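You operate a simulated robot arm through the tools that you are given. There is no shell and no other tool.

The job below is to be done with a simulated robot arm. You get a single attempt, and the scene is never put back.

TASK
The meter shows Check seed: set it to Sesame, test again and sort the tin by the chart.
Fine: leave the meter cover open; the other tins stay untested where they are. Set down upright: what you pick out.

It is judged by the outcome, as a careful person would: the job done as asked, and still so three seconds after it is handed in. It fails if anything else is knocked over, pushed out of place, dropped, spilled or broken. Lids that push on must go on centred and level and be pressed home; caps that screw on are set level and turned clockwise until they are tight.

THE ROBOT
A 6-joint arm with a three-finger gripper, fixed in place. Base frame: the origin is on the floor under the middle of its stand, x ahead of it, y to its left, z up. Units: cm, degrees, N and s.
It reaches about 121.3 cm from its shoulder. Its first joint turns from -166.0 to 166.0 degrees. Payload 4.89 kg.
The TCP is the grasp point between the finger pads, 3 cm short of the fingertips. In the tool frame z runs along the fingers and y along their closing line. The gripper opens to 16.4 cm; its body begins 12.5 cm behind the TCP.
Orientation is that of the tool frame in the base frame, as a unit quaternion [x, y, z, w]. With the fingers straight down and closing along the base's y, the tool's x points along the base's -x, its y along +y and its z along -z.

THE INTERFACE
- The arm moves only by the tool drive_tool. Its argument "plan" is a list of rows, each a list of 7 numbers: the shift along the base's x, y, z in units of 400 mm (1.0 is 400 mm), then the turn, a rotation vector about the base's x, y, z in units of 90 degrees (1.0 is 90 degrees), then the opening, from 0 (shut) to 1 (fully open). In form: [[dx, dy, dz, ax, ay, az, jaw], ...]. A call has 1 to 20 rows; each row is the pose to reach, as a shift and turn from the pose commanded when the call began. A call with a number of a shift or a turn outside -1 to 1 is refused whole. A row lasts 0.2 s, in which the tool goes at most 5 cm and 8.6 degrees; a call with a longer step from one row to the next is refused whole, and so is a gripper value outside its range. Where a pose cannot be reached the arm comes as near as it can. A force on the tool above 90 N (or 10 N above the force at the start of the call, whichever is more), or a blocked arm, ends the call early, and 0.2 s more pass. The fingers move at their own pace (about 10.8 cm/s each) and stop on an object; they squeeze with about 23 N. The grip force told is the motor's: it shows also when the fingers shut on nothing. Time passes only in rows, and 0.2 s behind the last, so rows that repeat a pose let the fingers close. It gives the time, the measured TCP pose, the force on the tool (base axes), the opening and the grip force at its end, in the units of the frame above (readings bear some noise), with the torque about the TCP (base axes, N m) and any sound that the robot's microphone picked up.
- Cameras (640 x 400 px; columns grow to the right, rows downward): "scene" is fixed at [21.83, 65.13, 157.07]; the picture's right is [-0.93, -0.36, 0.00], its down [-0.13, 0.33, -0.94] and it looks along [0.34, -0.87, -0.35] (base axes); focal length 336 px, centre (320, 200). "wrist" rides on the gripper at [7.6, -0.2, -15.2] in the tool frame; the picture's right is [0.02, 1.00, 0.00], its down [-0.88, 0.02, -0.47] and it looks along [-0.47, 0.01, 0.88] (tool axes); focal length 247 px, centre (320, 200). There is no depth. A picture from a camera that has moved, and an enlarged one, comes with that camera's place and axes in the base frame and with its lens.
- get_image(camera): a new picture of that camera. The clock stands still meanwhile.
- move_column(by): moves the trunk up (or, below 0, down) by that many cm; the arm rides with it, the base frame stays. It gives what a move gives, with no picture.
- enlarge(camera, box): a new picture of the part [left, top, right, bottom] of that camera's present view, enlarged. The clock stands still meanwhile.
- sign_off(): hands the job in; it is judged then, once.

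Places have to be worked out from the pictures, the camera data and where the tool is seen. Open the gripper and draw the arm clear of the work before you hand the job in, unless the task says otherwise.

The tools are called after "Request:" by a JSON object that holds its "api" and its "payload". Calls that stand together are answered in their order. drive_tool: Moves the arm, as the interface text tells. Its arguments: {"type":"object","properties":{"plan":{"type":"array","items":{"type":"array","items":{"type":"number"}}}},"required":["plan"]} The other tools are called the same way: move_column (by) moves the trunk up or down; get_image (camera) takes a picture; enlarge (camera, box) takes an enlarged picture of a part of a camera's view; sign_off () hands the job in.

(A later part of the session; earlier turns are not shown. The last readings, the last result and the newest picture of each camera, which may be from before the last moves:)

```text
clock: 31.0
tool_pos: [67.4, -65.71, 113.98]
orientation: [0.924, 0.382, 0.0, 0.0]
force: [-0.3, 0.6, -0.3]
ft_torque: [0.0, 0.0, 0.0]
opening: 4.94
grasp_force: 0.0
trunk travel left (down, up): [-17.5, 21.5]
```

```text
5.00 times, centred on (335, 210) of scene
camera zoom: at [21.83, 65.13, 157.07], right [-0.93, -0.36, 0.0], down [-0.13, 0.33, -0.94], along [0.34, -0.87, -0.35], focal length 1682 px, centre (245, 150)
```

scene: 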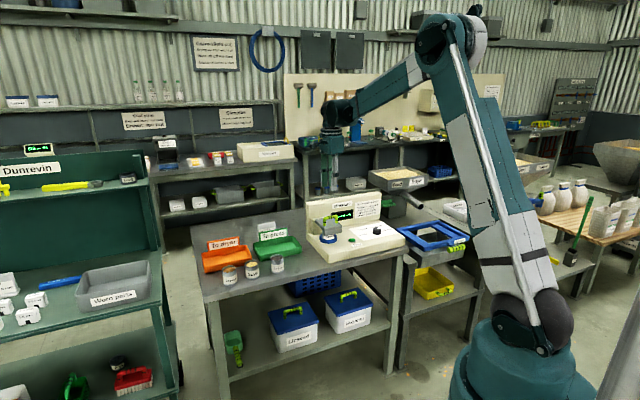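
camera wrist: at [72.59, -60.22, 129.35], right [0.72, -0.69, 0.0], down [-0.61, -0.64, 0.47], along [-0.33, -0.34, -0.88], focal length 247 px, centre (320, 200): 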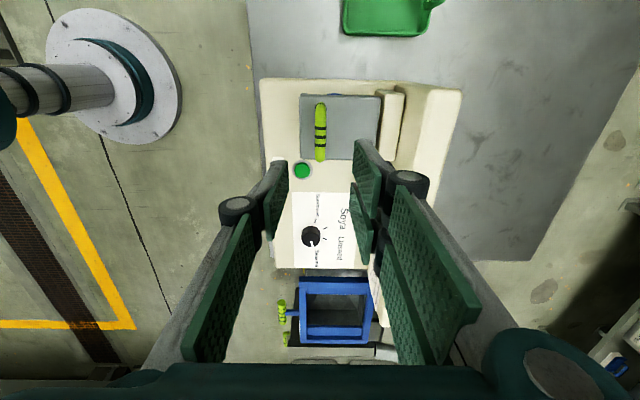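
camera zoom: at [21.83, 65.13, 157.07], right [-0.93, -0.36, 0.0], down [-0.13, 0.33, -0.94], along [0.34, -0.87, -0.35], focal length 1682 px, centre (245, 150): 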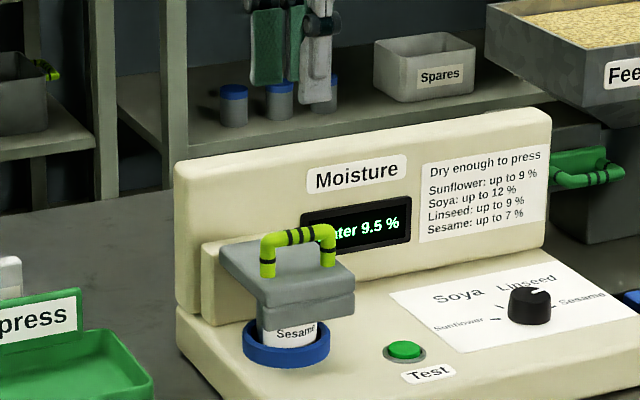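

The tool axis projects right on the middle band of the bar. I descend with 4.9 cm opening to bring the bar between the pads.

Request:
{"api": "drive_tool", "payload": {"plan": [[0, 0, -0.09, 0, 0, 0, 0.3], [0, 0, -0.18, 0, 0, 0, 0.3], [0, 0, -0.26, 0, 0, 0, 0.3], [0, 0, -0.32, 0, 0, 0, 0.3], [0, 0, -0.355, 0, 0, 0, 0.3], [0, 0, -0.375, 0, 0, 0, 0.3], [0, 0, -0.375, 0, 0, 0, 0.3]]}}

Request:
{"api": "get_image", "payload": {"camera": "wrist"}}

Request:
{"api": "enlarge", "payload": {"camera": "scene", "box": [295, 170, 375, 250]}}

```text
clock: 32.6
tool_pos: [67.31, -65.7, 98.86]
orientation: [0.924, 0.383, 0.001, 0.0]
force: [0.6, 0.9, 0.2]
ft_torque: [0.0, -0.03, 0.0]
opening: 4.92
grasp_force: 0.0
trunk travel left (down, up): [-17.5, 21.5]
```

```text
taken
camera wrist: at [72.53, -60.17, 114.34], right [0.72, -0.69, 0.0], down [-0.61, -0.64, 0.47], along [-0.33, -0.34, -0.88], focal length 247 px, centre (320, 200)
```

wrist: 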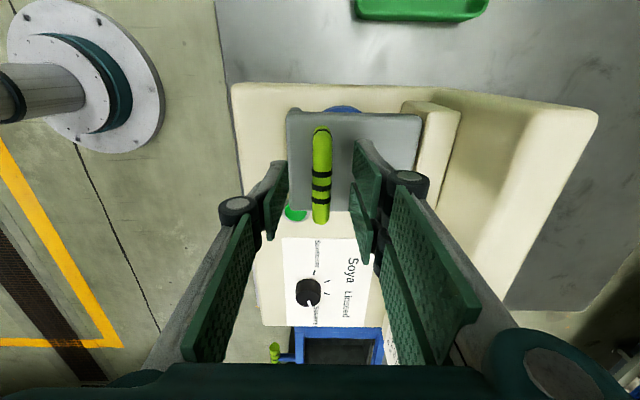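

```text
5.00 times, centred on (335, 210) of scene
camera zoom: at [21.83, 65.13, 157.07], right [-0.93, -0.36, 0.0], down [-0.13, 0.33, -0.94], along [0.34, -0.87, -0.35], focal length 1682 px, centre (245, 150)
```

zoom: 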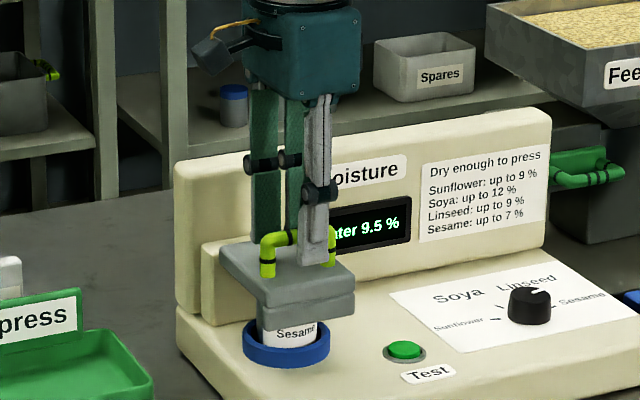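

The bar lies between the pads with the single finger in front. I close to feel it.

Request:
{"api": "drive_tool", "payload": {"plan": [[0, 0, 0, 0, 0, 0, 0.2], [0, 0, 0, 0, 0, 0, 0.1], [0, 0, 0, 0, 0, 0, 0.0], [0, 0, 0, 0, 0, 0, 0.0], [0, 0, 0, 0, 0, 0, 0.0]]}}

Request:
{"api": "enlarge", "payload": {"camera": "wrist", "box": [220, 90, 420, 230]}}

Request:
{"api": "enlarge", "payload": {"camera": "scene", "box": [305, 190, 365, 250]}}

```text
clock: 33.8
tool_pos: [67.46, -65.79, 98.83]
orientation: [0.924, 0.382, -0.001, -0.001]
force: [20.7, -18.0, 4.9]
ft_torque: [-0.71, -0.73, -0.46]
opening: 1.31
grasp_force: 45.0
trunk travel left (down, up): [-17.5, 21.5]
```

```text
2.86 times, centred on (320, 160) of wrist
camera zoom: at [72.62, -60.25, 114.3], right [0.72, -0.69, 0.0], down [-0.61, -0.64, 0.47], along [-0.33, -0.34, -0.88], focal length 706 px, centre (320, 314)
```

zoom: 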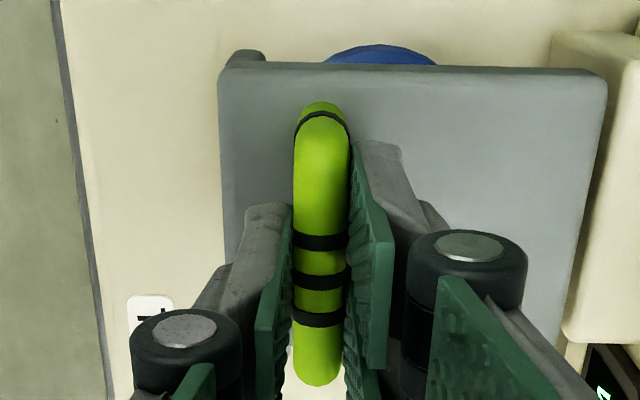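

```text
6.67 times, centred on (335, 220) of scene
camera zoom: at [21.83, 65.13, 157.07], right [-0.93, -0.36, 0.0], down [-0.13, 0.33, -0.94], along [0.34, -0.87, -0.35], focal length 2242 px, centre (220, 67)
```

zoom: 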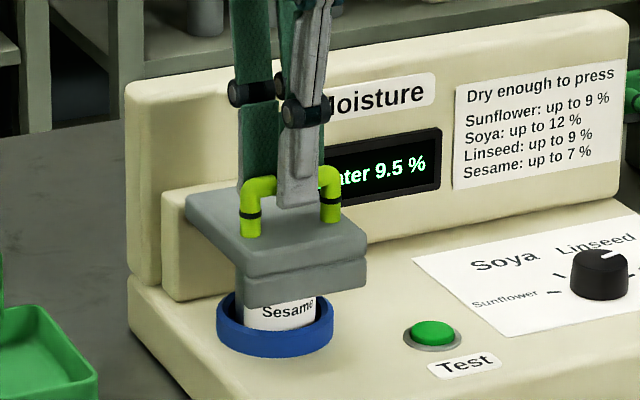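

The bar is gripped (1.31 cm); a side force shows it sits slightly further back. I loosen to a small cage around the bar and move along the hinge arc for the first 20°.

Request:
{"api": "drive_tool", "payload": {"plan": [[0.004, -0.004, 0, 0, 0, 0, 0.11], [0.004, -0.004, 0, 0, 0, 0, 0.11], [0.0122, -0.0122, 0.016, 0, 0, 0, 0.11], [0.0207, -0.0207, 0.032, 0, 0, 0, 0.11], [0.03, -0.03, 0.046, 0, 0, 0, 0.11], [0.0401, -0.0401, 0.059, 0, 0, 0, 0.11], [0.0401, -0.0401, 0.059, 0, 0, 0, 0.11]]}}

Request:
{"api": "get_image", "payload": {"camera": "wrist"}}

Request:
{"api": "enlarge", "payload": {"camera": "scene", "box": [305, 190, 365, 250]}}

```text
clock: 35.4
tool_pos: [68.98, -67.44, 101.27]
orientation: [0.924, 0.382, 0.001, 0.0]
force: [-0.6, 0.2, 0.3]
ft_torque: [0.0, 0.01, 0.01]
opening: 1.84
grasp_force: 1.1
trunk travel left (down, up): [-17.5, 21.5]
```

```text
taken
camera wrist: at [74.19, -61.78, 116.74], right [0.72, -0.69, 0.0], down [-0.61, -0.64, 0.47], along [-0.33, -0.34, -0.88], focal length 247 px, centre (320, 200)
```

wrist: 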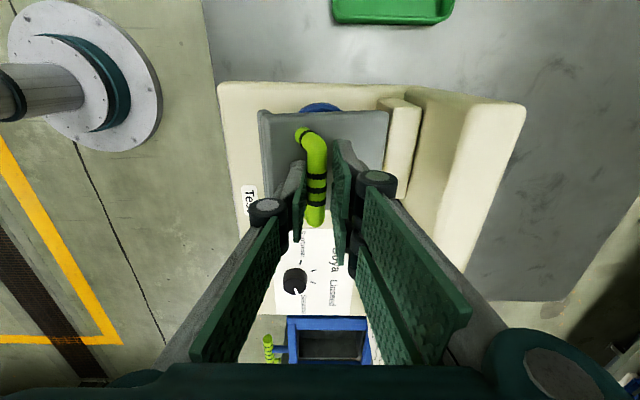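

```text
6.67 times, centred on (335, 220) of scene
camera zoom: at [21.83, 65.13, 157.07], right [-0.93, -0.36, 0.0], down [-0.13, 0.33, -0.94], along [0.34, -0.87, -0.35], focal length 2242 px, centre (220, 67)
```

zoom: 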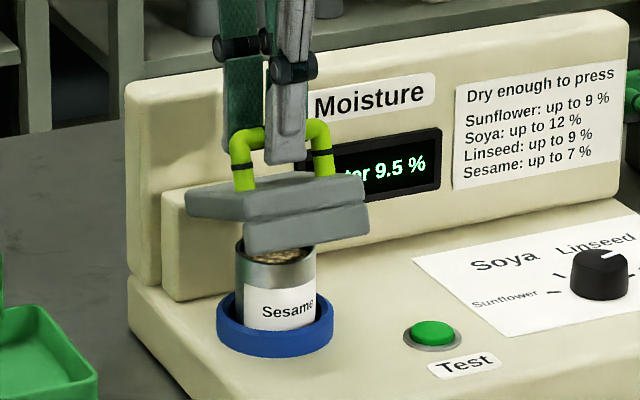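

The flap opens freely along with the bar, about 20° now, with no force. I continue along the arc to about 60°.

Request:
{"api": "drive_tool", "payload": {"plan": [[0.011, -0.011, 0.012, 0, 0, 0, 0.11], [0.0226, -0.0226, 0.0225, 0, 0, 0, 0.11], [0.035, -0.035, 0.0315, 0, 0, 0, 0.11], [0.0477, -0.0477, 0.039, 0, 0, 0, 0.11], [0.061, -0.061, 0.0448, 0, 0, 0, 0.11], [0.0744, -0.0744, 0.049, 0, 0, 0, 0.11], [0.088, -0.088, 0.0515, 0, 0, 0, 0.11], [0.102, -0.102, 0.0523, 0, 0, 0, 0.11], [0.102, -0.102, 0.0523, 0, 0, 0, 0.11]]}}

Request:
{"api": "get_image", "payload": {"camera": "wrist"}}

Request:
{"api": "enlarge", "payload": {"camera": "scene", "box": [305, 180, 375, 250]}}

```text
clock: 37.4
tool_pos: [72.94, -71.51, 103.31]
orientation: [0.924, 0.383, 0.0, 0.0]
force: [0.5, 0.2, -0.3]
ft_torque: [0.04, -0.02, 0.03]
opening: 1.82
grasp_force: 0.8
trunk travel left (down, up): [-17.5, 21.5]
```

```text
taken
camera wrist: at [78.22, -65.87, 118.79], right [0.72, -0.69, 0.0], down [-0.61, -0.64, 0.47], along [-0.33, -0.34, -0.88], focal length 247 px, centre (320, 200)
```

wrist: 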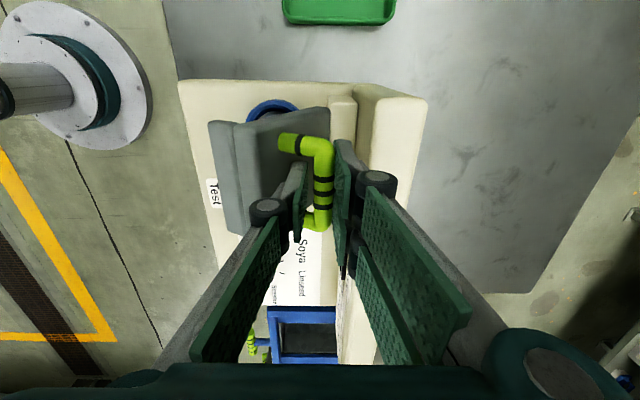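

```text
5.71 times, centred on (340, 215) of scene
camera zoom: at [21.83, 65.13, 157.07], right [-0.93, -0.36, 0.0], down [-0.13, 0.33, -0.94], along [0.34, -0.87, -0.35], focal length 1922 px, centre (206, 114)
```

zoom: 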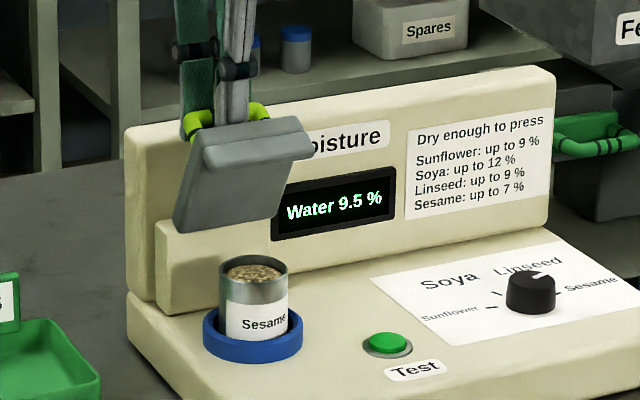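

About 60–65° open, tin and seeds visible and untouched. I go on to about 85°, keeping the fingertips just above the back panel's top edge.

Request:
{"api": "drive_tool", "payload": {"plan": [[0.0138, -0.0138, 0.003, 0, 0, 0, 0.11], [0.0274, -0.0274, 0.006, 0, 0, 0, 0.11], [0.0408, -0.0408, 0.009, 0, 0, 0, 0.11], [0.0541, -0.0541, 0.01, 0, 0, 0, 0.11], [0.0668, -0.0668, 0.01, 0, 0, 0, 0.11], [0.0668, -0.0668, 0.01, 0, 0, 0, 0.11]]}}

Request:
{"api": "get_image", "payload": {"camera": "wrist"}}

Request:
{"api": "enlarge", "payload": {"camera": "scene", "box": [305, 180, 375, 250]}}

```text
clock: 38.8
tool_pos: [75.62, -74.12, 103.74]
orientation: [0.924, 0.382, 0.0, 0.0]
force: [0.0, 0.8, -0.4]
ft_torque: [0.03, 0.01, 0.02]
opening: 1.83
grasp_force: 0.6
trunk travel left (down, up): [-17.5, 21.5]
```

```text
taken
camera wrist: at [80.88, -68.52, 119.23], right [0.72, -0.69, 0.0], down [-0.61, -0.64, 0.47], along [-0.33, -0.34, -0.88], focal length 247 px, centre (320, 200)
```

wrist: 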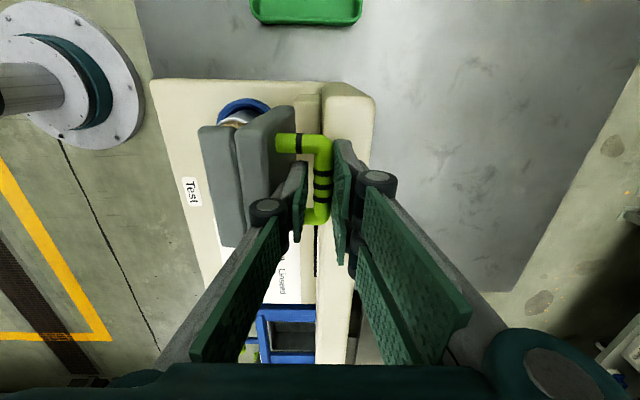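

```text
5.71 times, centred on (340, 215) of scene
camera zoom: at [21.83, 65.13, 157.07], right [-0.93, -0.36, 0.0], down [-0.13, 0.33, -0.94], along [0.34, -0.87, -0.35], focal length 1922 px, centre (206, 114)
```

zoom: 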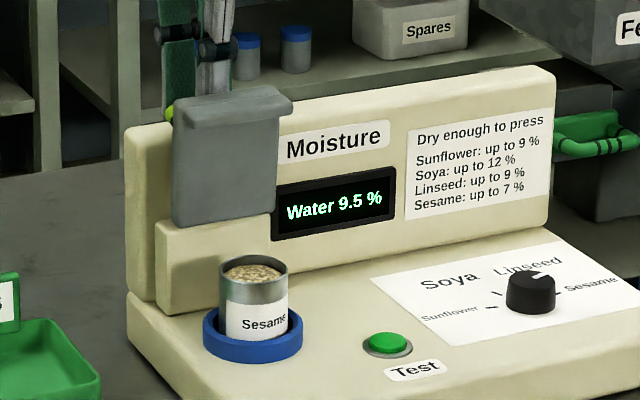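

Around 84° with no force. I nudge it further past vertical.

Request:
{"api": "drive_tool", "payload": {"plan": [[0.007, -0.007, 0, 0, 0, 0, 0.11], [0.014, -0.014, 0, 0, 0, 0, 0.11], [0.02, -0.02, -0.002, 0, 0, 0, 0.11], [0.02, -0.02, -0.002, 0, 0, 0, 0.11]]}}

Request:
{"api": "enlarge", "payload": {"camera": "wrist", "box": [180, 80, 400, 260]}}

Request:
{"api": "enlarge", "payload": {"camera": "scene", "box": [305, 180, 375, 250]}}

```text
clock: 39.8
tool_pos: [76.48, -74.97, 103.63]
orientation: [0.924, 0.382, 0.0, 0.0]
force: [0.4, -0.4, -0.1]
ft_torque: [-0.01, 0.01, 0.01]
opening: 1.79
grasp_force: 0.2
trunk travel left (down, up): [-17.5, 21.5]
```

```text
2.22 times, centred on (290, 170) of wrist
camera zoom: at [81.71, -69.37, 119.16], right [0.72, -0.69, 0.0], down [-0.61, -0.64, 0.47], along [-0.33, -0.34, -0.88], focal length 549 px, centre (387, 267)
```

zoom: 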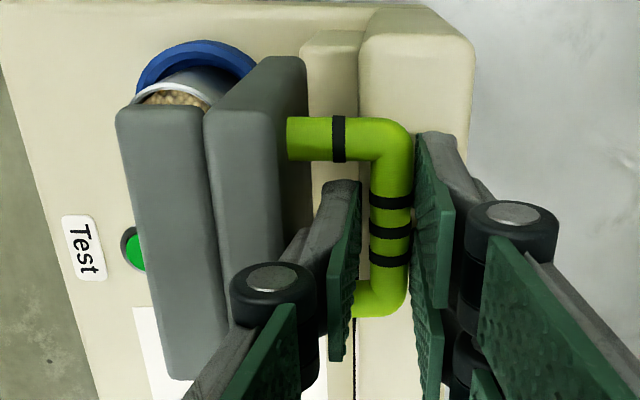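

```text
5.71 times, centred on (340, 215) of scene
camera zoom: at [21.83, 65.13, 157.07], right [-0.93, -0.36, 0.0], down [-0.13, 0.33, -0.94], along [0.34, -0.87, -0.35], focal length 1922 px, centre (206, 114)
```

zoom: 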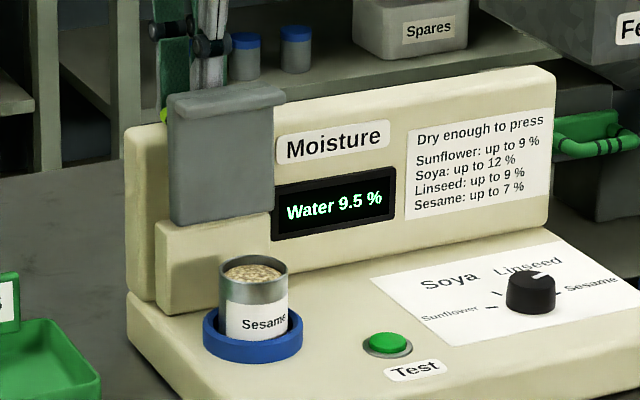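

The bar now leans on the rear pads, so it is past its balance point. I follow it back a little further to see whether it settles.

Request:
{"api": "drive_tool", "payload": {"plan": [[0.005, -0.005, 0, 0, 0, 0, 0.11], [0.01, -0.01, 0, 0, 0, 0, 0.11], [0.01, -0.01, 0, 0, 0, 0, 0.11]]}}

Request:
{"api": "enlarge", "payload": {"camera": "wrist", "box": [180, 80, 400, 260]}}

Request:
{"api": "enlarge", "payload": {"camera": "scene", "box": [305, 180, 375, 250]}}

```text
clock: 40.6
tool_pos: [76.89, -75.29, 103.87]
orientation: [0.924, 0.383, 0.0, 0.0]
force: [-0.2, -1.4, -0.4]
ft_torque: [0.03, 0.03, -0.01]
opening: 1.79
grasp_force: 0.0
trunk travel left (down, up): [-17.5, 21.5]
```

```text
2.22 times, centred on (290, 170) of wrist
camera zoom: at [82.13, -69.75, 119.16], right [0.72, -0.69, 0.0], down [-0.61, -0.64, 0.47], along [-0.33, -0.34, -0.88], focal length 549 px, centre (387, 267)
```

zoom: 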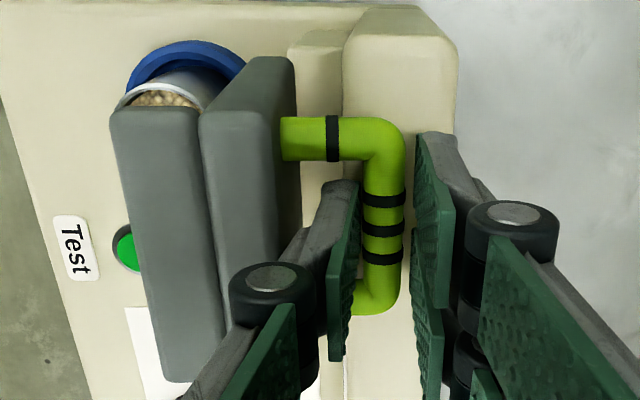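

```text
5.71 times, centred on (340, 215) of scene
camera zoom: at [21.83, 65.13, 157.07], right [-0.93, -0.36, 0.0], down [-0.13, 0.33, -0.94], along [0.34, -0.87, -0.35], focal length 1922 px, centre (206, 114)
```

zoom: 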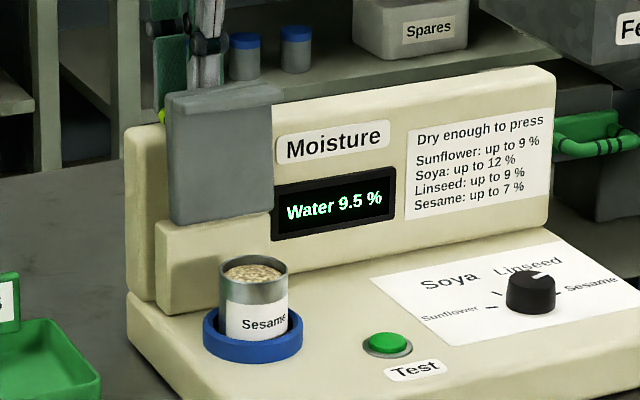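

The bar sits free between the pads, so the cover holds itself. I lift straight out.

Request:
{"api": "drive_tool", "payload": {"plan": [[0, 0, 0.02, 0, 0, 0, 0.11], [0, 0, 0.05, 0, 0, 0, 0.11], [0, 0, 0.1, 0, 0, 0, 0.11], [0, 0, 0.18, 0, 0, 0, 0.11], [0, 0, 0.28, 0, 0, 0, 0.11]]}}

Request:
{"api": "get_image", "payload": {"camera": "wrist"}}

Request:
{"api": "enlarge", "payload": {"camera": "scene", "box": [305, 180, 375, 250]}}

```text
clock: 41.8
tool_pos: [76.93, -75.39, 114.89]
orientation: [0.924, 0.383, 0.0, -0.001]
force: [1.6, -0.5, -0.5]
ft_torque: [0.06, 0.07, 0.01]
opening: 1.8
grasp_force: 0.1
trunk travel left (down, up): [-17.5, 21.5]
```

```text
taken
camera wrist: at [82.13, -69.78, 130.29], right [0.72, -0.69, 0.0], down [-0.61, -0.64, 0.47], along [-0.33, -0.34, -0.88], focal length 247 px, centre (320, 200)
```

wrist: 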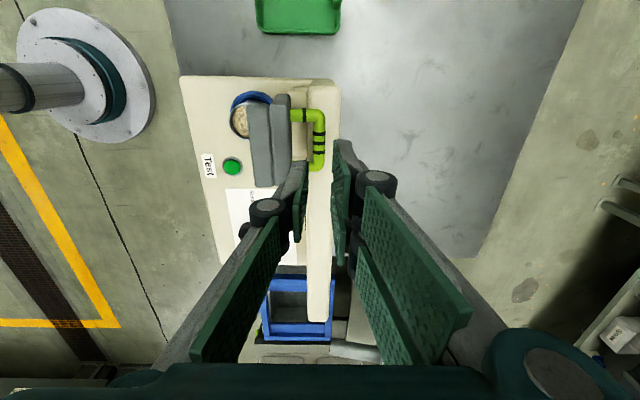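

```text
5.71 times, centred on (340, 215) of scene
camera zoom: at [21.83, 65.13, 157.07], right [-0.93, -0.36, 0.0], down [-0.13, 0.33, -0.94], along [0.34, -0.87, -0.35], focal length 1922 px, centre (206, 114)
```

zoom: 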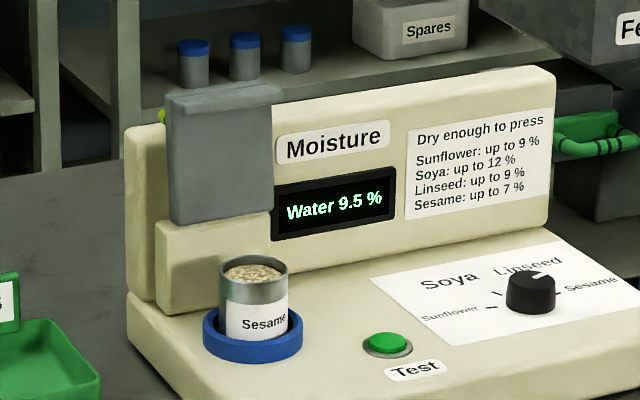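

The cover stays open on its own. Next the tin: I swing the tool round to close along the meter's width and look from the front.

Request:
{"api": "drive_tool", "payload": {"plan": [[-0.035, 0.035, 0, 0, 0, 0.0909, 0.3], [-0.07, 0.07, 0, 0, 0, 0.1818, 0.4], [-0.105, 0.105, 0, 0, 0, 0.2727, 0.5], [-0.14, 0.14, 0, 0, 0, 0.3636, 0.55], [-0.175, 0.175, 0, 0, 0, 0.4545, 0.55], [-0.21, 0.21, 0, 0, 0, 0.5454, 0.55], [-0.245, 0.245, -0.005, 0, 0, 0.6363, 0.55], [-0.28, 0.28, -0.01, 0, 0, 0.7272, 0.55], [-0.315, 0.315, -0.015, 0, 0, 0.8181, 0.55], [-0.35, 0.35, -0.02, 0, 0, 0.909, 0.55], [-0.3815, 0.379, -0.025, 0, 0, 1.0, 0.55], [-0.3815, 0.379, -0.025, 0, 0, 1.0, 0.55]]}}

Request:
{"api": "get_image", "payload": {"camera": "wrist"}}

Request:
{"api": "get_image", "payload": {"camera": "scene"}}

```text
clock: 44.4
tool_pos: [61.58, -60.1, 114.04]
orientation: [0.382, 0.924, 0.0, 0.0]
force: [-0.5, -0.1, 0.3]
ft_torque: [-0.05, -0.03, -0.01]
opening: 9.0
grasp_force: 0.1
trunk travel left (down, up): [-17.5, 21.5]
```

```text
taken
camera wrist: at [56.05, -54.81, 129.38], right [0.69, 0.72, 0.0], down [0.64, -0.61, 0.47], along [0.34, -0.33, -0.88], focal length 247 px, centre (320, 200)
```

wrist: 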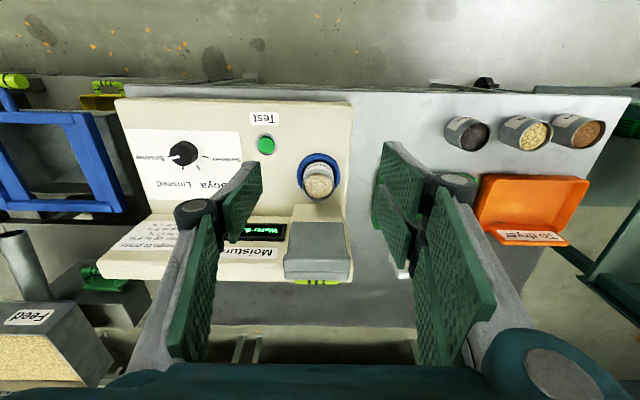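

```text
taken
```

scene: 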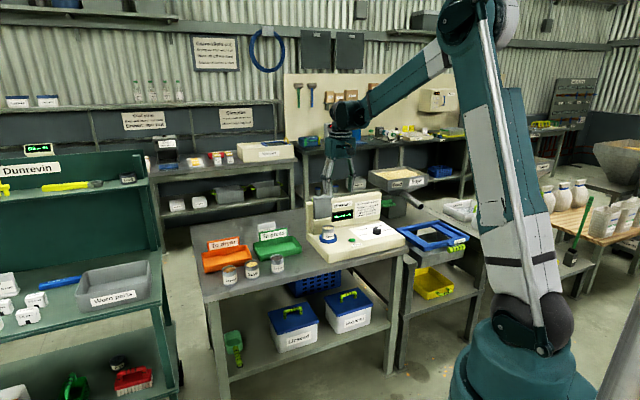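

The tin is now in clear view. I enlarge it and the orange tray.

Request:
{"api": "enlarge", "payload": {"camera": "wrist", "box": [265, 135, 375, 295]}}

Request:
{"api": "enlarge", "payload": {"camera": "wrist", "box": [430, 100, 630, 260]}}

Request:
{"api": "enlarge", "payload": {"camera": "scene", "box": [195, 225, 305, 300]}}

Request:
{"api": "enlarge", "payload": {"camera": "scene", "box": [305, 200, 355, 250]}}

```text
2.50 times, centred on (320, 215) of wrist
camera zoom: at [56.05, -54.81, 129.38], right [0.69, 0.72, 0.0], down [0.64, -0.61, 0.47], along [0.34, -0.33, -0.88], focal length 617 px, centre (320, 162)
```

zoom: 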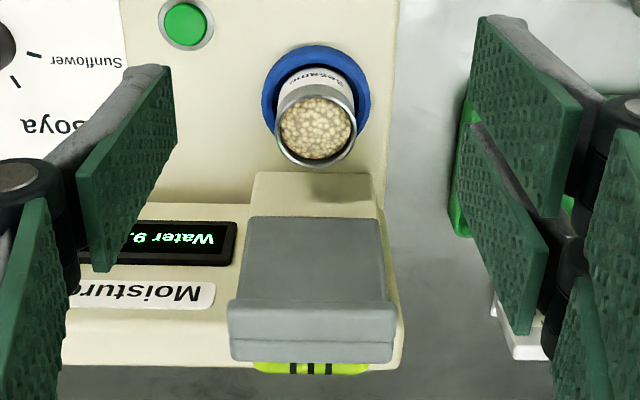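

```text
2.50 times, centred on (530, 180) of wrist
camera zoom: at [56.05, -54.81, 129.38], right [0.69, 0.72, 0.0], down [0.64, -0.61, 0.47], along [0.34, -0.33, -0.88], focal length 617 px, centre (-205, 250)
```

zoom: 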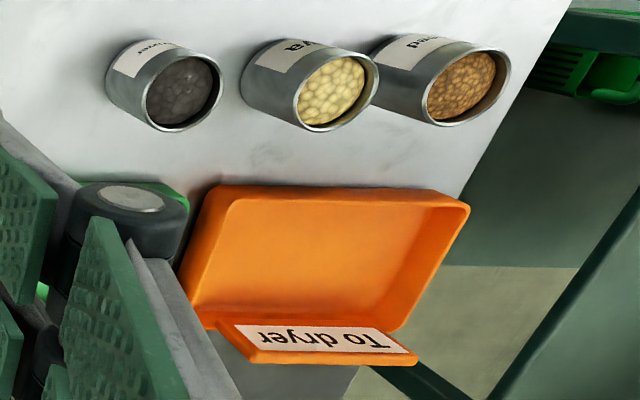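

```text
5.33 times, centred on (250, 262) of scene
camera zoom: at [21.83, 65.13, 157.07], right [-0.93, -0.36, 0.0], down [-0.13, 0.33, -0.94], along [0.34, -0.87, -0.35], focal length 1794 px, centre (693, -133)
```

zoom: 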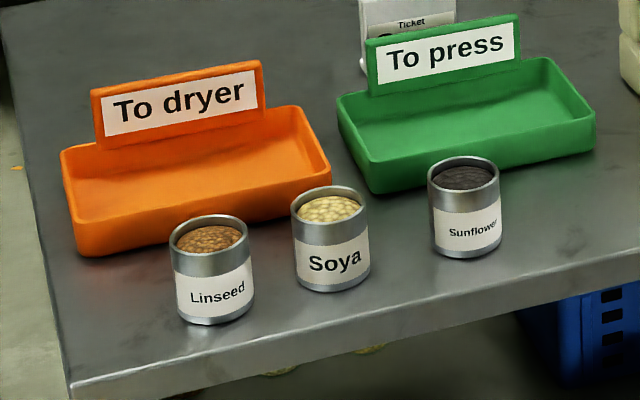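

```text
8.00 times, centred on (330, 225) of scene
camera zoom: at [21.83, 65.13, 157.07], right [-0.93, -0.36, 0.0], down [-0.13, 0.33, -0.94], along [0.34, -0.87, -0.35], focal length 2691 px, centre (240, 0)
```

zoom: 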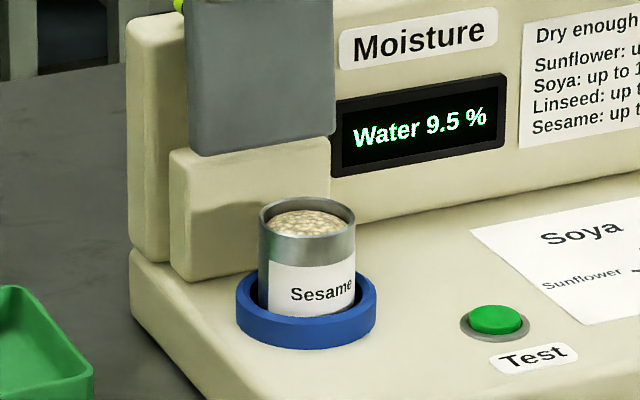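

Tin rim centre is about (68.6, -67.3, 91), diameter ≈5.65 cm. To stay clear of the raised cover I tilt the gripper 20° (body toward the robot) and go to a pre-grasp above the tin.

Request:
{"api": "drive_tool", "payload": {"plan": [[0.02, -0.02, -0.06, -0.031, -0.031, 0, 0.55], [0.04, -0.04, -0.12, -0.063, -0.063, 0, 0.55], [0.06, -0.06, -0.19, -0.094, -0.094, 0, 0.55], [0.08, -0.082, -0.25, -0.126, -0.126, 0, 0.55], [0.105, -0.1075, -0.317, -0.157, -0.157, 0, 0.55], [0.105, -0.1075, -0.317, -0.157, -0.157, 0, 0.55]]}}

Request:
{"api": "get_image", "payload": {"camera": "wrist"}}

Request:
{"api": "enlarge", "payload": {"camera": "scene", "box": [295, 170, 375, 250]}}

```text
clock: 45.8
tool_pos: [65.88, -64.35, 101.26]
orientation: [0.378, 0.909, -0.067, 0.161]
force: [0.3, 0.8, -0.4]
ft_torque: [0.0, 0.03, 0.02]
opening: 9.02
grasp_force: 0.0
trunk travel left (down, up): [-17.5, 21.5]
```

```text
taken
camera wrist: at [56.87, -55.74, 113.08], right [0.69, 0.72, -0.01], down [0.48, -0.46, 0.75], along [0.53, -0.52, -0.67], focal length 247 px, centre (320, 200)
```

wrist: 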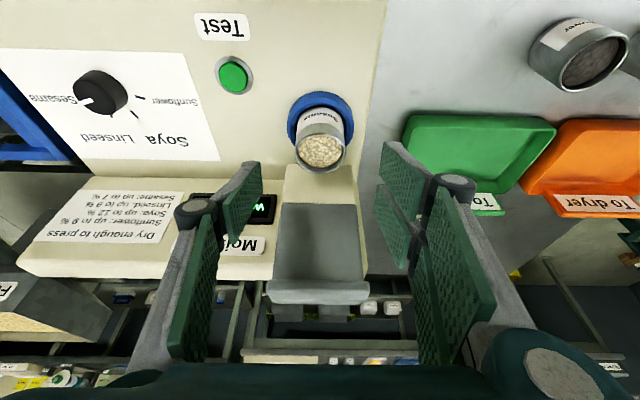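

```text
5.00 times, centred on (335, 210) of scene
camera zoom: at [21.83, 65.13, 157.07], right [-0.93, -0.36, 0.0], down [-0.13, 0.33, -0.94], along [0.34, -0.87, -0.35], focal length 1682 px, centre (245, 150)
```

zoom: 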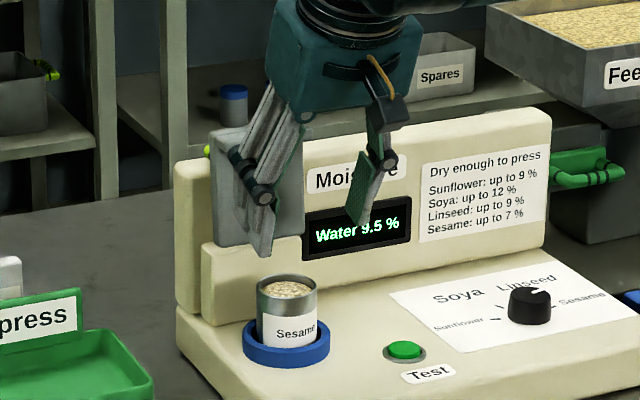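

Enlarging the tin here to refine its centre.

Request:
{"api": "enlarge", "payload": {"camera": "wrist", "box": [270, 80, 370, 190]}}

```text
3.64 times, centred on (320, 135) of wrist
camera zoom: at [56.87, -55.74, 113.08], right [0.69, 0.72, -0.01], down [0.48, -0.46, 0.75], along [0.53, -0.52, -0.67], focal length 898 px, centre (320, 436)
```

zoom: 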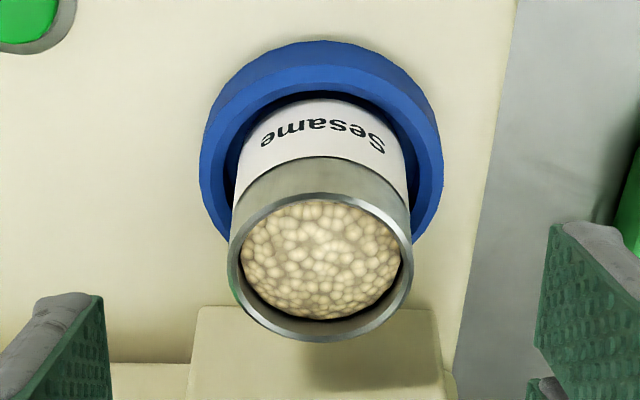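

Tin centre confirmed at (a≈0.92, b≈96.2), straight ahead of the tool axis. I descend along the tool axis until the pads are beside the tin, tips just above the blue ring.

Request:
{"api": "drive_tool", "payload": {"plan": [[0.015, -0.015, -0.0564, 0, 0, 0, 0.55], [0.03, -0.03, -0.1128, 0, 0, 0, 0.55], [0.045, -0.045, -0.1692, 0, 0, 0, 0.55], [0.059, -0.059, -0.2256, 0, 0, 0, 0.55], [0.068, -0.068, -0.26, 0, 0, 0, 0.55], [0.0743, -0.0743, -0.282, 0, 0, 0, 0.55], [0.0743, -0.0743, -0.282, 0, 0, 0, 0.55]]}}

Request:
{"api": "get_image", "payload": {"camera": "wrist"}}

Request:
{"api": "enlarge", "payload": {"camera": "scene", "box": [295, 170, 375, 250]}}

```text
clock: 47.4
tool_pos: [68.84, -67.35, 89.86]
orientation: [0.377, 0.91, -0.066, 0.16]
force: [-0.5, -1.1, -0.7]
ft_torque: [0.0, 0.01, 0.01]
opening: 8.97
grasp_force: 0.0
trunk travel left (down, up): [-17.5, 21.5]
```

```text
taken
camera wrist: at [59.87, -58.7, 101.82], right [0.69, 0.72, -0.01], down [0.48, -0.46, 0.75], along [0.53, -0.52, -0.67], focal length 247 px, centre (320, 200)
```

wrist: 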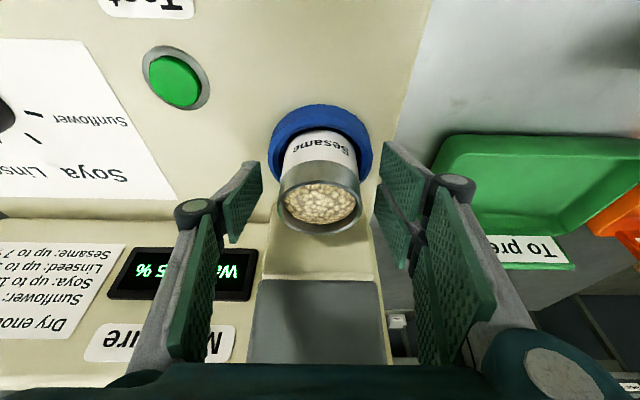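

```text
5.00 times, centred on (335, 210) of scene
camera zoom: at [21.83, 65.13, 157.07], right [-0.93, -0.36, 0.0], down [-0.13, 0.33, -0.94], along [0.34, -0.87, -0.35], focal length 1682 px, centre (245, 150)
```

zoom: 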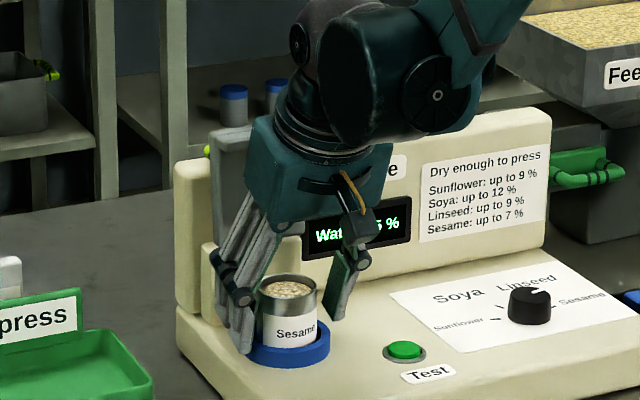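

Tin is centred between the pads. I close the grip.

Request:
{"api": "drive_tool", "payload": {"plan": [[0, 0, 0, 0, 0, 0, 0.42], [0, 0, 0, 0, 0, 0, 0.36], [0, 0, 0, 0, 0, 0, 0.3], [0, 0, 0, 0, 0, 0, 0.2], [0, 0, 0, 0, 0, 0, 0.2], [0, 0, 0, 0, 0, 0, 0.2]]}}

Request:
{"api": "get_image", "payload": {"camera": "wrist"}}

Request:
{"api": "enlarge", "payload": {"camera": "scene", "box": [305, 200, 355, 250]}}

```text
clock: 48.8
tool_pos: [68.86, -67.22, 90.04]
orientation: [0.377, 0.91, -0.066, 0.161]
force: [31.8, 31.7, 6.6]
ft_torque: [1.31, -1.2, -0.48]
opening: 6.5
grasp_force: 23.0
trunk travel left (down, up): [-17.5, 21.5]
```

```text
taken
camera wrist: at [59.98, -58.55, 101.87], right [0.69, 0.72, -0.01], down [0.48, -0.46, 0.75], along [0.53, -0.52, -0.67], focal length 247 px, centre (320, 200)
```

wrist: 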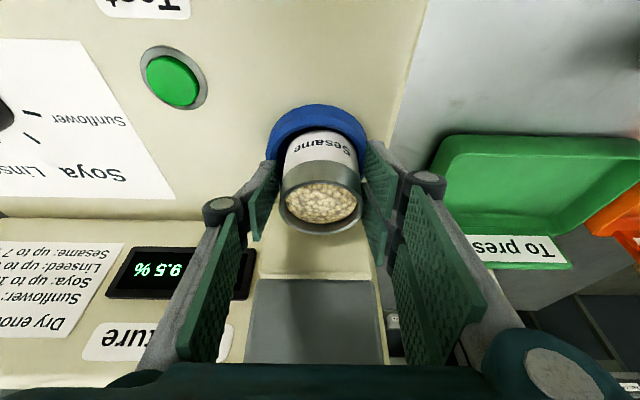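

```text
8.00 times, centred on (330, 225) of scene
camera zoom: at [21.83, 65.13, 157.07], right [-0.93, -0.36, 0.0], down [-0.13, 0.33, -0.94], along [0.34, -0.87, -0.35], focal length 2691 px, centre (240, 0)
```

zoom: 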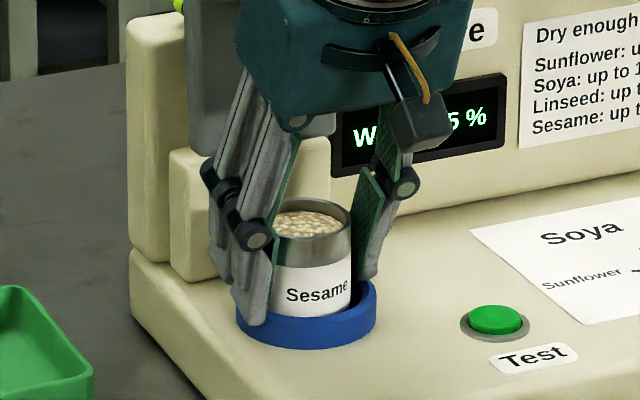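

Closing stalled at 6.5 cm with a 45 N side force, so something is touched on one side only. I zoom in to see what.

Request:
{"api": "enlarge", "payload": {"camera": "wrist", "box": [230, 90, 410, 250]}}

Request:
{"api": "enlarge", "payload": {"camera": "scene", "box": [315, 215, 350, 248]}}

```text
2.50 times, centred on (320, 170) of wrist
camera zoom: at [59.98, -58.55, 101.87], right [0.69, 0.72, -0.01], down [0.48, -0.46, 0.75], along [0.53, -0.52, -0.67], focal length 617 px, centre (320, 275)
```

zoom: 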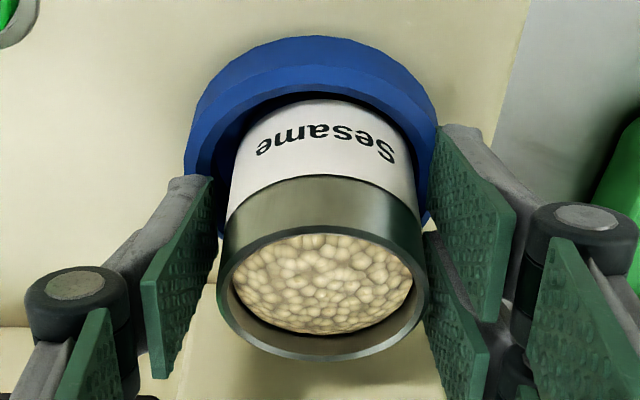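

```text
12.12 times, centred on (332, 232) of scene
camera zoom: at [21.83, 65.13, 157.07], right [-0.93, -0.36, 0.0], down [-0.13, 0.33, -0.94], along [0.34, -0.87, -0.35], focal length 4077 px, centre (168, -182)
```

zoom: 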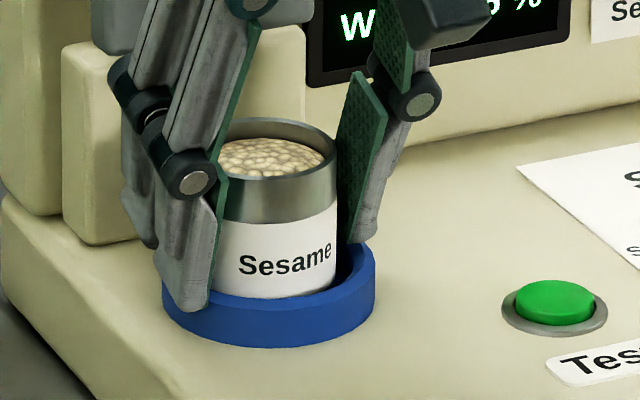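

The lower tip of the paired fingers is catching the outside of the blue ring (tilt makes it sit lower). I reopen, rise 1.1 cm and close again.

Request:
{"api": "drive_tool", "payload": {"plan": [[0, 0, 0, 0, 0, 0, 0.5], [0, 0, 0, 0, 0, 0, 0.5], [0, 0, 0.0275, 0, 0, 0, 0.5], [0, 0, 0.0275, 0, 0, 0, 0.42], [0, 0, 0.0275, 0, 0, 0, 0.37], [0, 0, 0.0275, 0, 0, 0, 0.33], [0, 0, 0.0275, 0, 0, 0, 0.28], [0, 0, 0.0275, 0, 0, 0, 0.28]]}}

Request:
{"api": "enlarge", "payload": {"camera": "wrist", "box": [230, 90, 410, 250]}}

Request:
{"api": "enlarge", "payload": {"camera": "scene", "box": [315, 215, 350, 248]}}

```text
clock: 50.6
tool_pos: [68.78, -67.45, 91.17]
orientation: [0.376, 0.91, -0.066, 0.161]
force: [-0.1, -1.7, 1.3]
ft_torque: [-0.05, 0.04, 0.02]
opening: 5.49
grasp_force: 22.7
trunk travel left (down, up): [-17.5, 21.5]
```

```text
2.50 times, centred on (320, 170) of wrist
camera zoom: at [59.86, -58.7, 102.95], right [0.69, 0.72, -0.01], down [0.48, -0.46, 0.75], along [0.53, -0.52, -0.67], focal length 617 px, centre (320, 275)
```

zoom: 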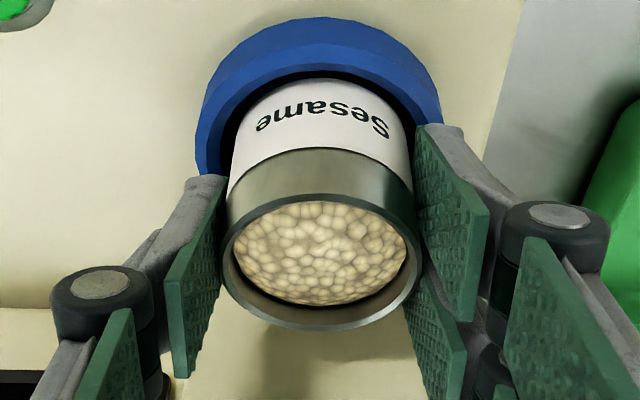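

```text
12.12 times, centred on (332, 232) of scene
camera zoom: at [21.83, 65.13, 157.07], right [-0.93, -0.36, 0.0], down [-0.13, 0.33, -0.94], along [0.34, -0.87, -0.35], focal length 4077 px, centre (168, -182)
```

zoom: 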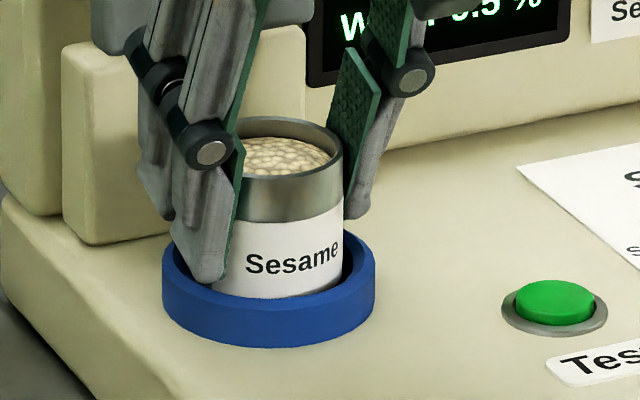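

Now it holds the tin evenly (5.49 cm, balanced forces). I lift slowly and check.

Request:
{"api": "drive_tool", "payload": {"plan": [[0, 0, 0, 0, 0, 0, 0.2], [0, 0, 0.01, 0, 0, 0, 0.2], [0, 0, 0.02, 0, 0, 0, 0.2], [0, 0, 0.035, 0, 0, 0, 0.2], [0, 0, 0.05, 0, 0, 0, 0.2], [0, 0, 0.05, 0, 0, 0, 0.2]]}}

Request:
{"api": "enlarge", "payload": {"camera": "wrist", "box": [230, 90, 410, 250]}}

Request:
{"api": "enlarge", "payload": {"camera": "scene", "box": [315, 210, 350, 248]}}

```text
clock: 52.0
tool_pos: [68.85, -67.42, 93.13]
orientation: [0.377, 0.91, -0.066, 0.16]
force: [0.5, -0.8, 0.2]
ft_torque: [0.0, 0.01, 0.0]
opening: 5.5
grasp_force: 22.9
trunk travel left (down, up): [-17.5, 21.5]
```

```text
2.50 times, centred on (320, 170) of wrist
camera zoom: at [59.84, -58.71, 105.0], right [0.69, 0.72, -0.01], down [0.48, -0.46, 0.75], along [0.53, -0.52, -0.67], focal length 617 px, centre (320, 275)
```

zoom: 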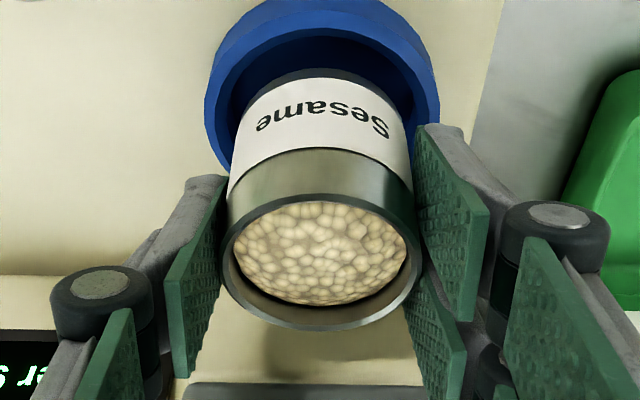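

```text
10.53 times, centred on (332, 229) of scene
camera zoom: at [21.83, 65.13, 157.07], right [-0.93, -0.36, 0.0], down [-0.13, 0.33, -0.94], along [0.34, -0.87, -0.35], focal length 3540 px, centre (188, -105)
```

zoom: 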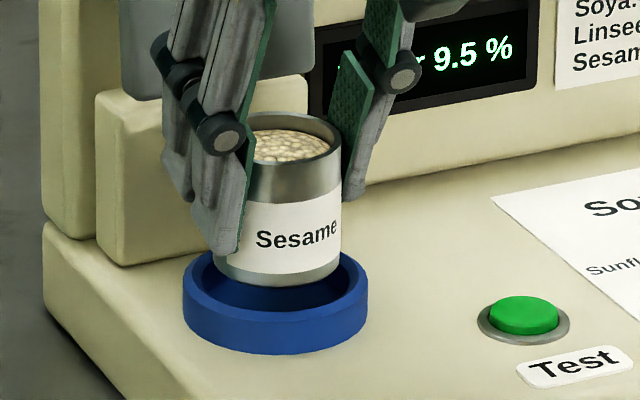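

The tin lifts cleanly and upright. I raise it further, drawing toward the front to stay clear of the open cover.

Request:
{"api": "drive_tool", "payload": {"plan": [[0, 0, 0.02, 0, 0, 0, 0.2], [0, 0, 0.045, 0, 0, 0, 0.2], [-0.02, 0.02, 0.09, 0, 0, 0, 0.2], [-0.045, 0.045, 0.14, 0, 0, 0, 0.2], [-0.07, 0.07, 0.19, 0, 0, 0, 0.2], [-0.09, 0.09, 0.24, 0, 0, 0, 0.2], [-0.106, 0.106, 0.29, 0, 0, 0, 0.2], [-0.106, 0.106, 0.3225, 0, 0, 0, 0.2], [-0.106, 0.106, 0.3225, 0, 0, 0, 0.2]]}}

Request:
{"api": "get_image", "payload": {"camera": "wrist"}}

Request:
{"api": "get_image", "payload": {"camera": "scene"}}

```text
clock: 54.0
tool_pos: [64.53, -63.2, 106.02]
orientation: [0.377, 0.91, -0.066, 0.162]
force: [0.3, -0.1, -0.6]
ft_torque: [-0.01, -0.01, -0.02]
opening: 5.5
grasp_force: 23.2
trunk travel left (down, up): [-17.5, 21.5]
```

```text
taken
camera wrist: at [55.59, -54.45, 117.91], right [0.69, 0.72, -0.01], down [0.48, -0.46, 0.75], along [0.53, -0.52, -0.67], focal length 247 px, centre (320, 200)
```

wrist: 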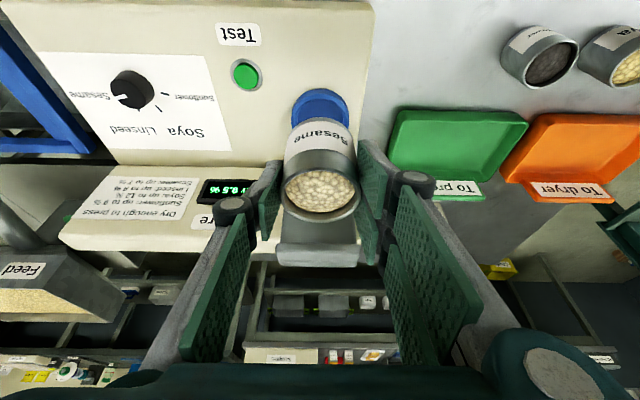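

```text
taken
```

scene: 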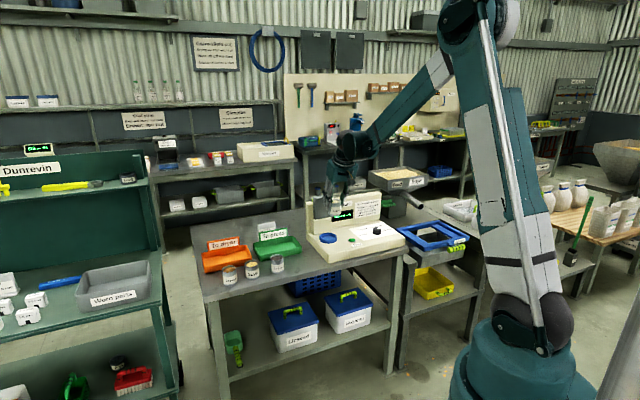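

Tin is held upright. I carry it sideways along the bench at this height toward the orange tray.

Request:
{"api": "drive_tool", "payload": {"plan": [[0.02, 0.02, 0, 0, 0, 0, 0.2], [0.055, 0.055, 0, 0, 0, 0, 0.2], [0.1, 0.1, 0, 0, 0, 0, 0.2], [0.15, 0.15, 0, 0, 0, 0, 0.2], [0.2, 0.2, 0, 0, 0, 0, 0.2], [0.25, 0.25, 0, 0, 0, 0, 0.2], [0.3, 0.3, 0, 0, 0, 0, 0.2], [0.35, 0.35, 0, 0, 0, 0, 0.2], [0.4, 0.4, 0, 0, 0, 0, 0.2], [0.45, 0.45, 0, 0, 0, 0, 0.2], [0.5, 0.5, 0, 0, 0, 0, 0.2], [0.55, 0.55, 0, 0, 0, 0, 0.2], [0.6, 0.6, 0, 0, 0, 0, 0.2], [0.645, 0.645, 0, 0, 0, 0, 0.2], [0.68, 0.68, 0, 0, 0, 0, 0.2], [0.7, 0.7, 0, 0, 0, 0, 0.2], [0.707, 0.707, 0, 0, 0, 0, 0.2], [0.707, 0.707, 0, 0, 0, 0, 0.2]]}}

Request:
{"api": "get_image", "payload": {"camera": "wrist"}}

Request:
{"api": "get_image", "payload": {"camera": "scene"}}

```text
clock: 57.8
tool_pos: [92.87, -34.89, 105.94]
orientation: [0.377, 0.91, -0.066, 0.161]
force: [0.6, 0.1, -1.7]
ft_torque: [0.02, 0.02, 0.02]
opening: 5.49
grasp_force: 23.0
trunk travel left (down, up): [-17.5, 21.5]
```

```text
taken
camera wrist: at [83.91, -26.21, 117.86], right [0.69, 0.72, -0.01], down [0.48, -0.46, 0.75], along [0.53, -0.52, -0.67], focal length 247 px, centre (320, 200)
```

wrist: 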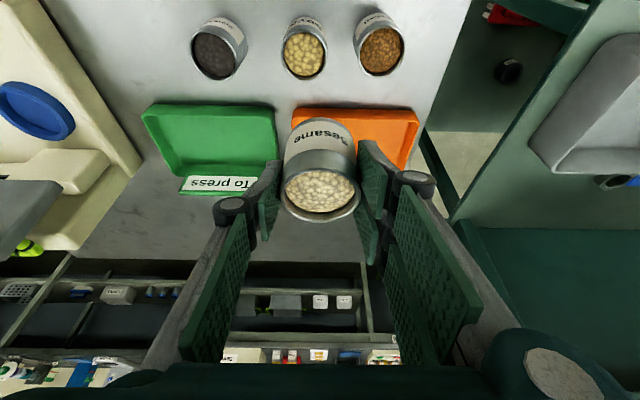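

```text
taken
```

scene: 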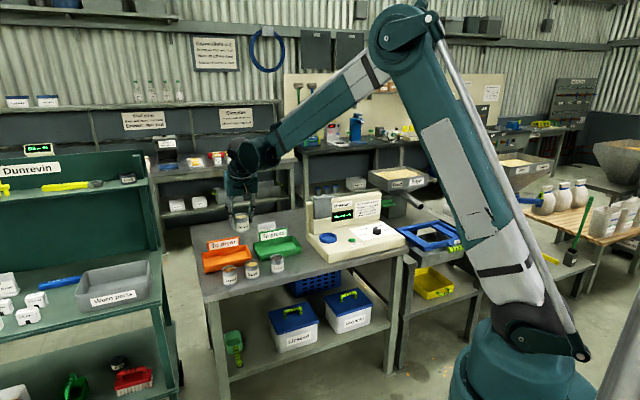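

I enlarge the orange tray and surroundings to find a landing spot.

Request:
{"api": "enlarge", "payload": {"camera": "wrist", "box": [270, 80, 440, 210]}}

Request:
{"api": "enlarge", "payload": {"camera": "scene", "box": [190, 200, 300, 300]}}

```text
3.08 times, centred on (355, 145) of wrist
camera zoom: at [83.91, -26.21, 117.86], right [0.69, 0.72, -0.01], down [0.48, -0.46, 0.75], along [0.53, -0.52, -0.67], focal length 760 px, centre (212, 369)
```

zoom: 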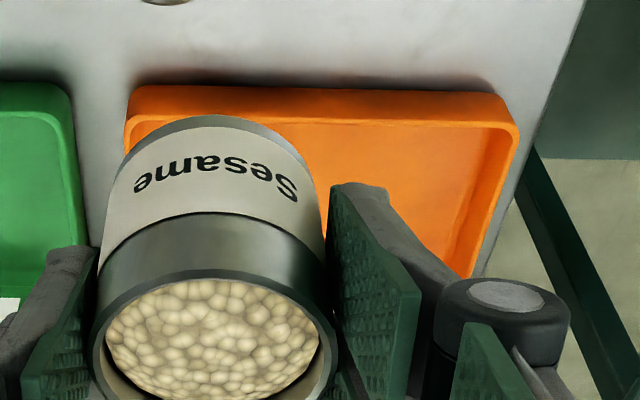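

```text
4.00 times, centred on (245, 250) of scene
camera zoom: at [21.83, 65.13, 157.07], right [-0.93, -0.36, 0.0], down [-0.13, 0.33, -0.94], along [0.34, -0.87, -0.35], focal length 1345 px, centre (620, 0)
```

zoom: 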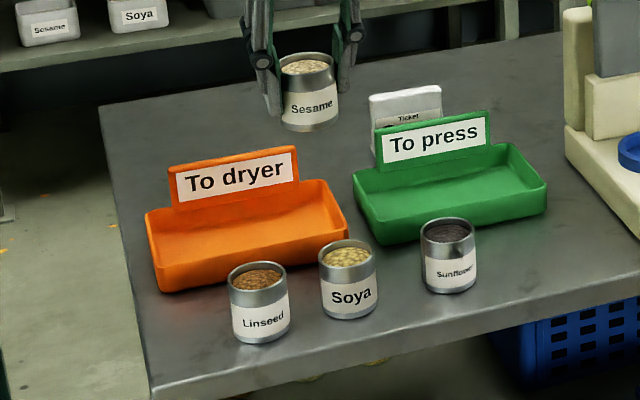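

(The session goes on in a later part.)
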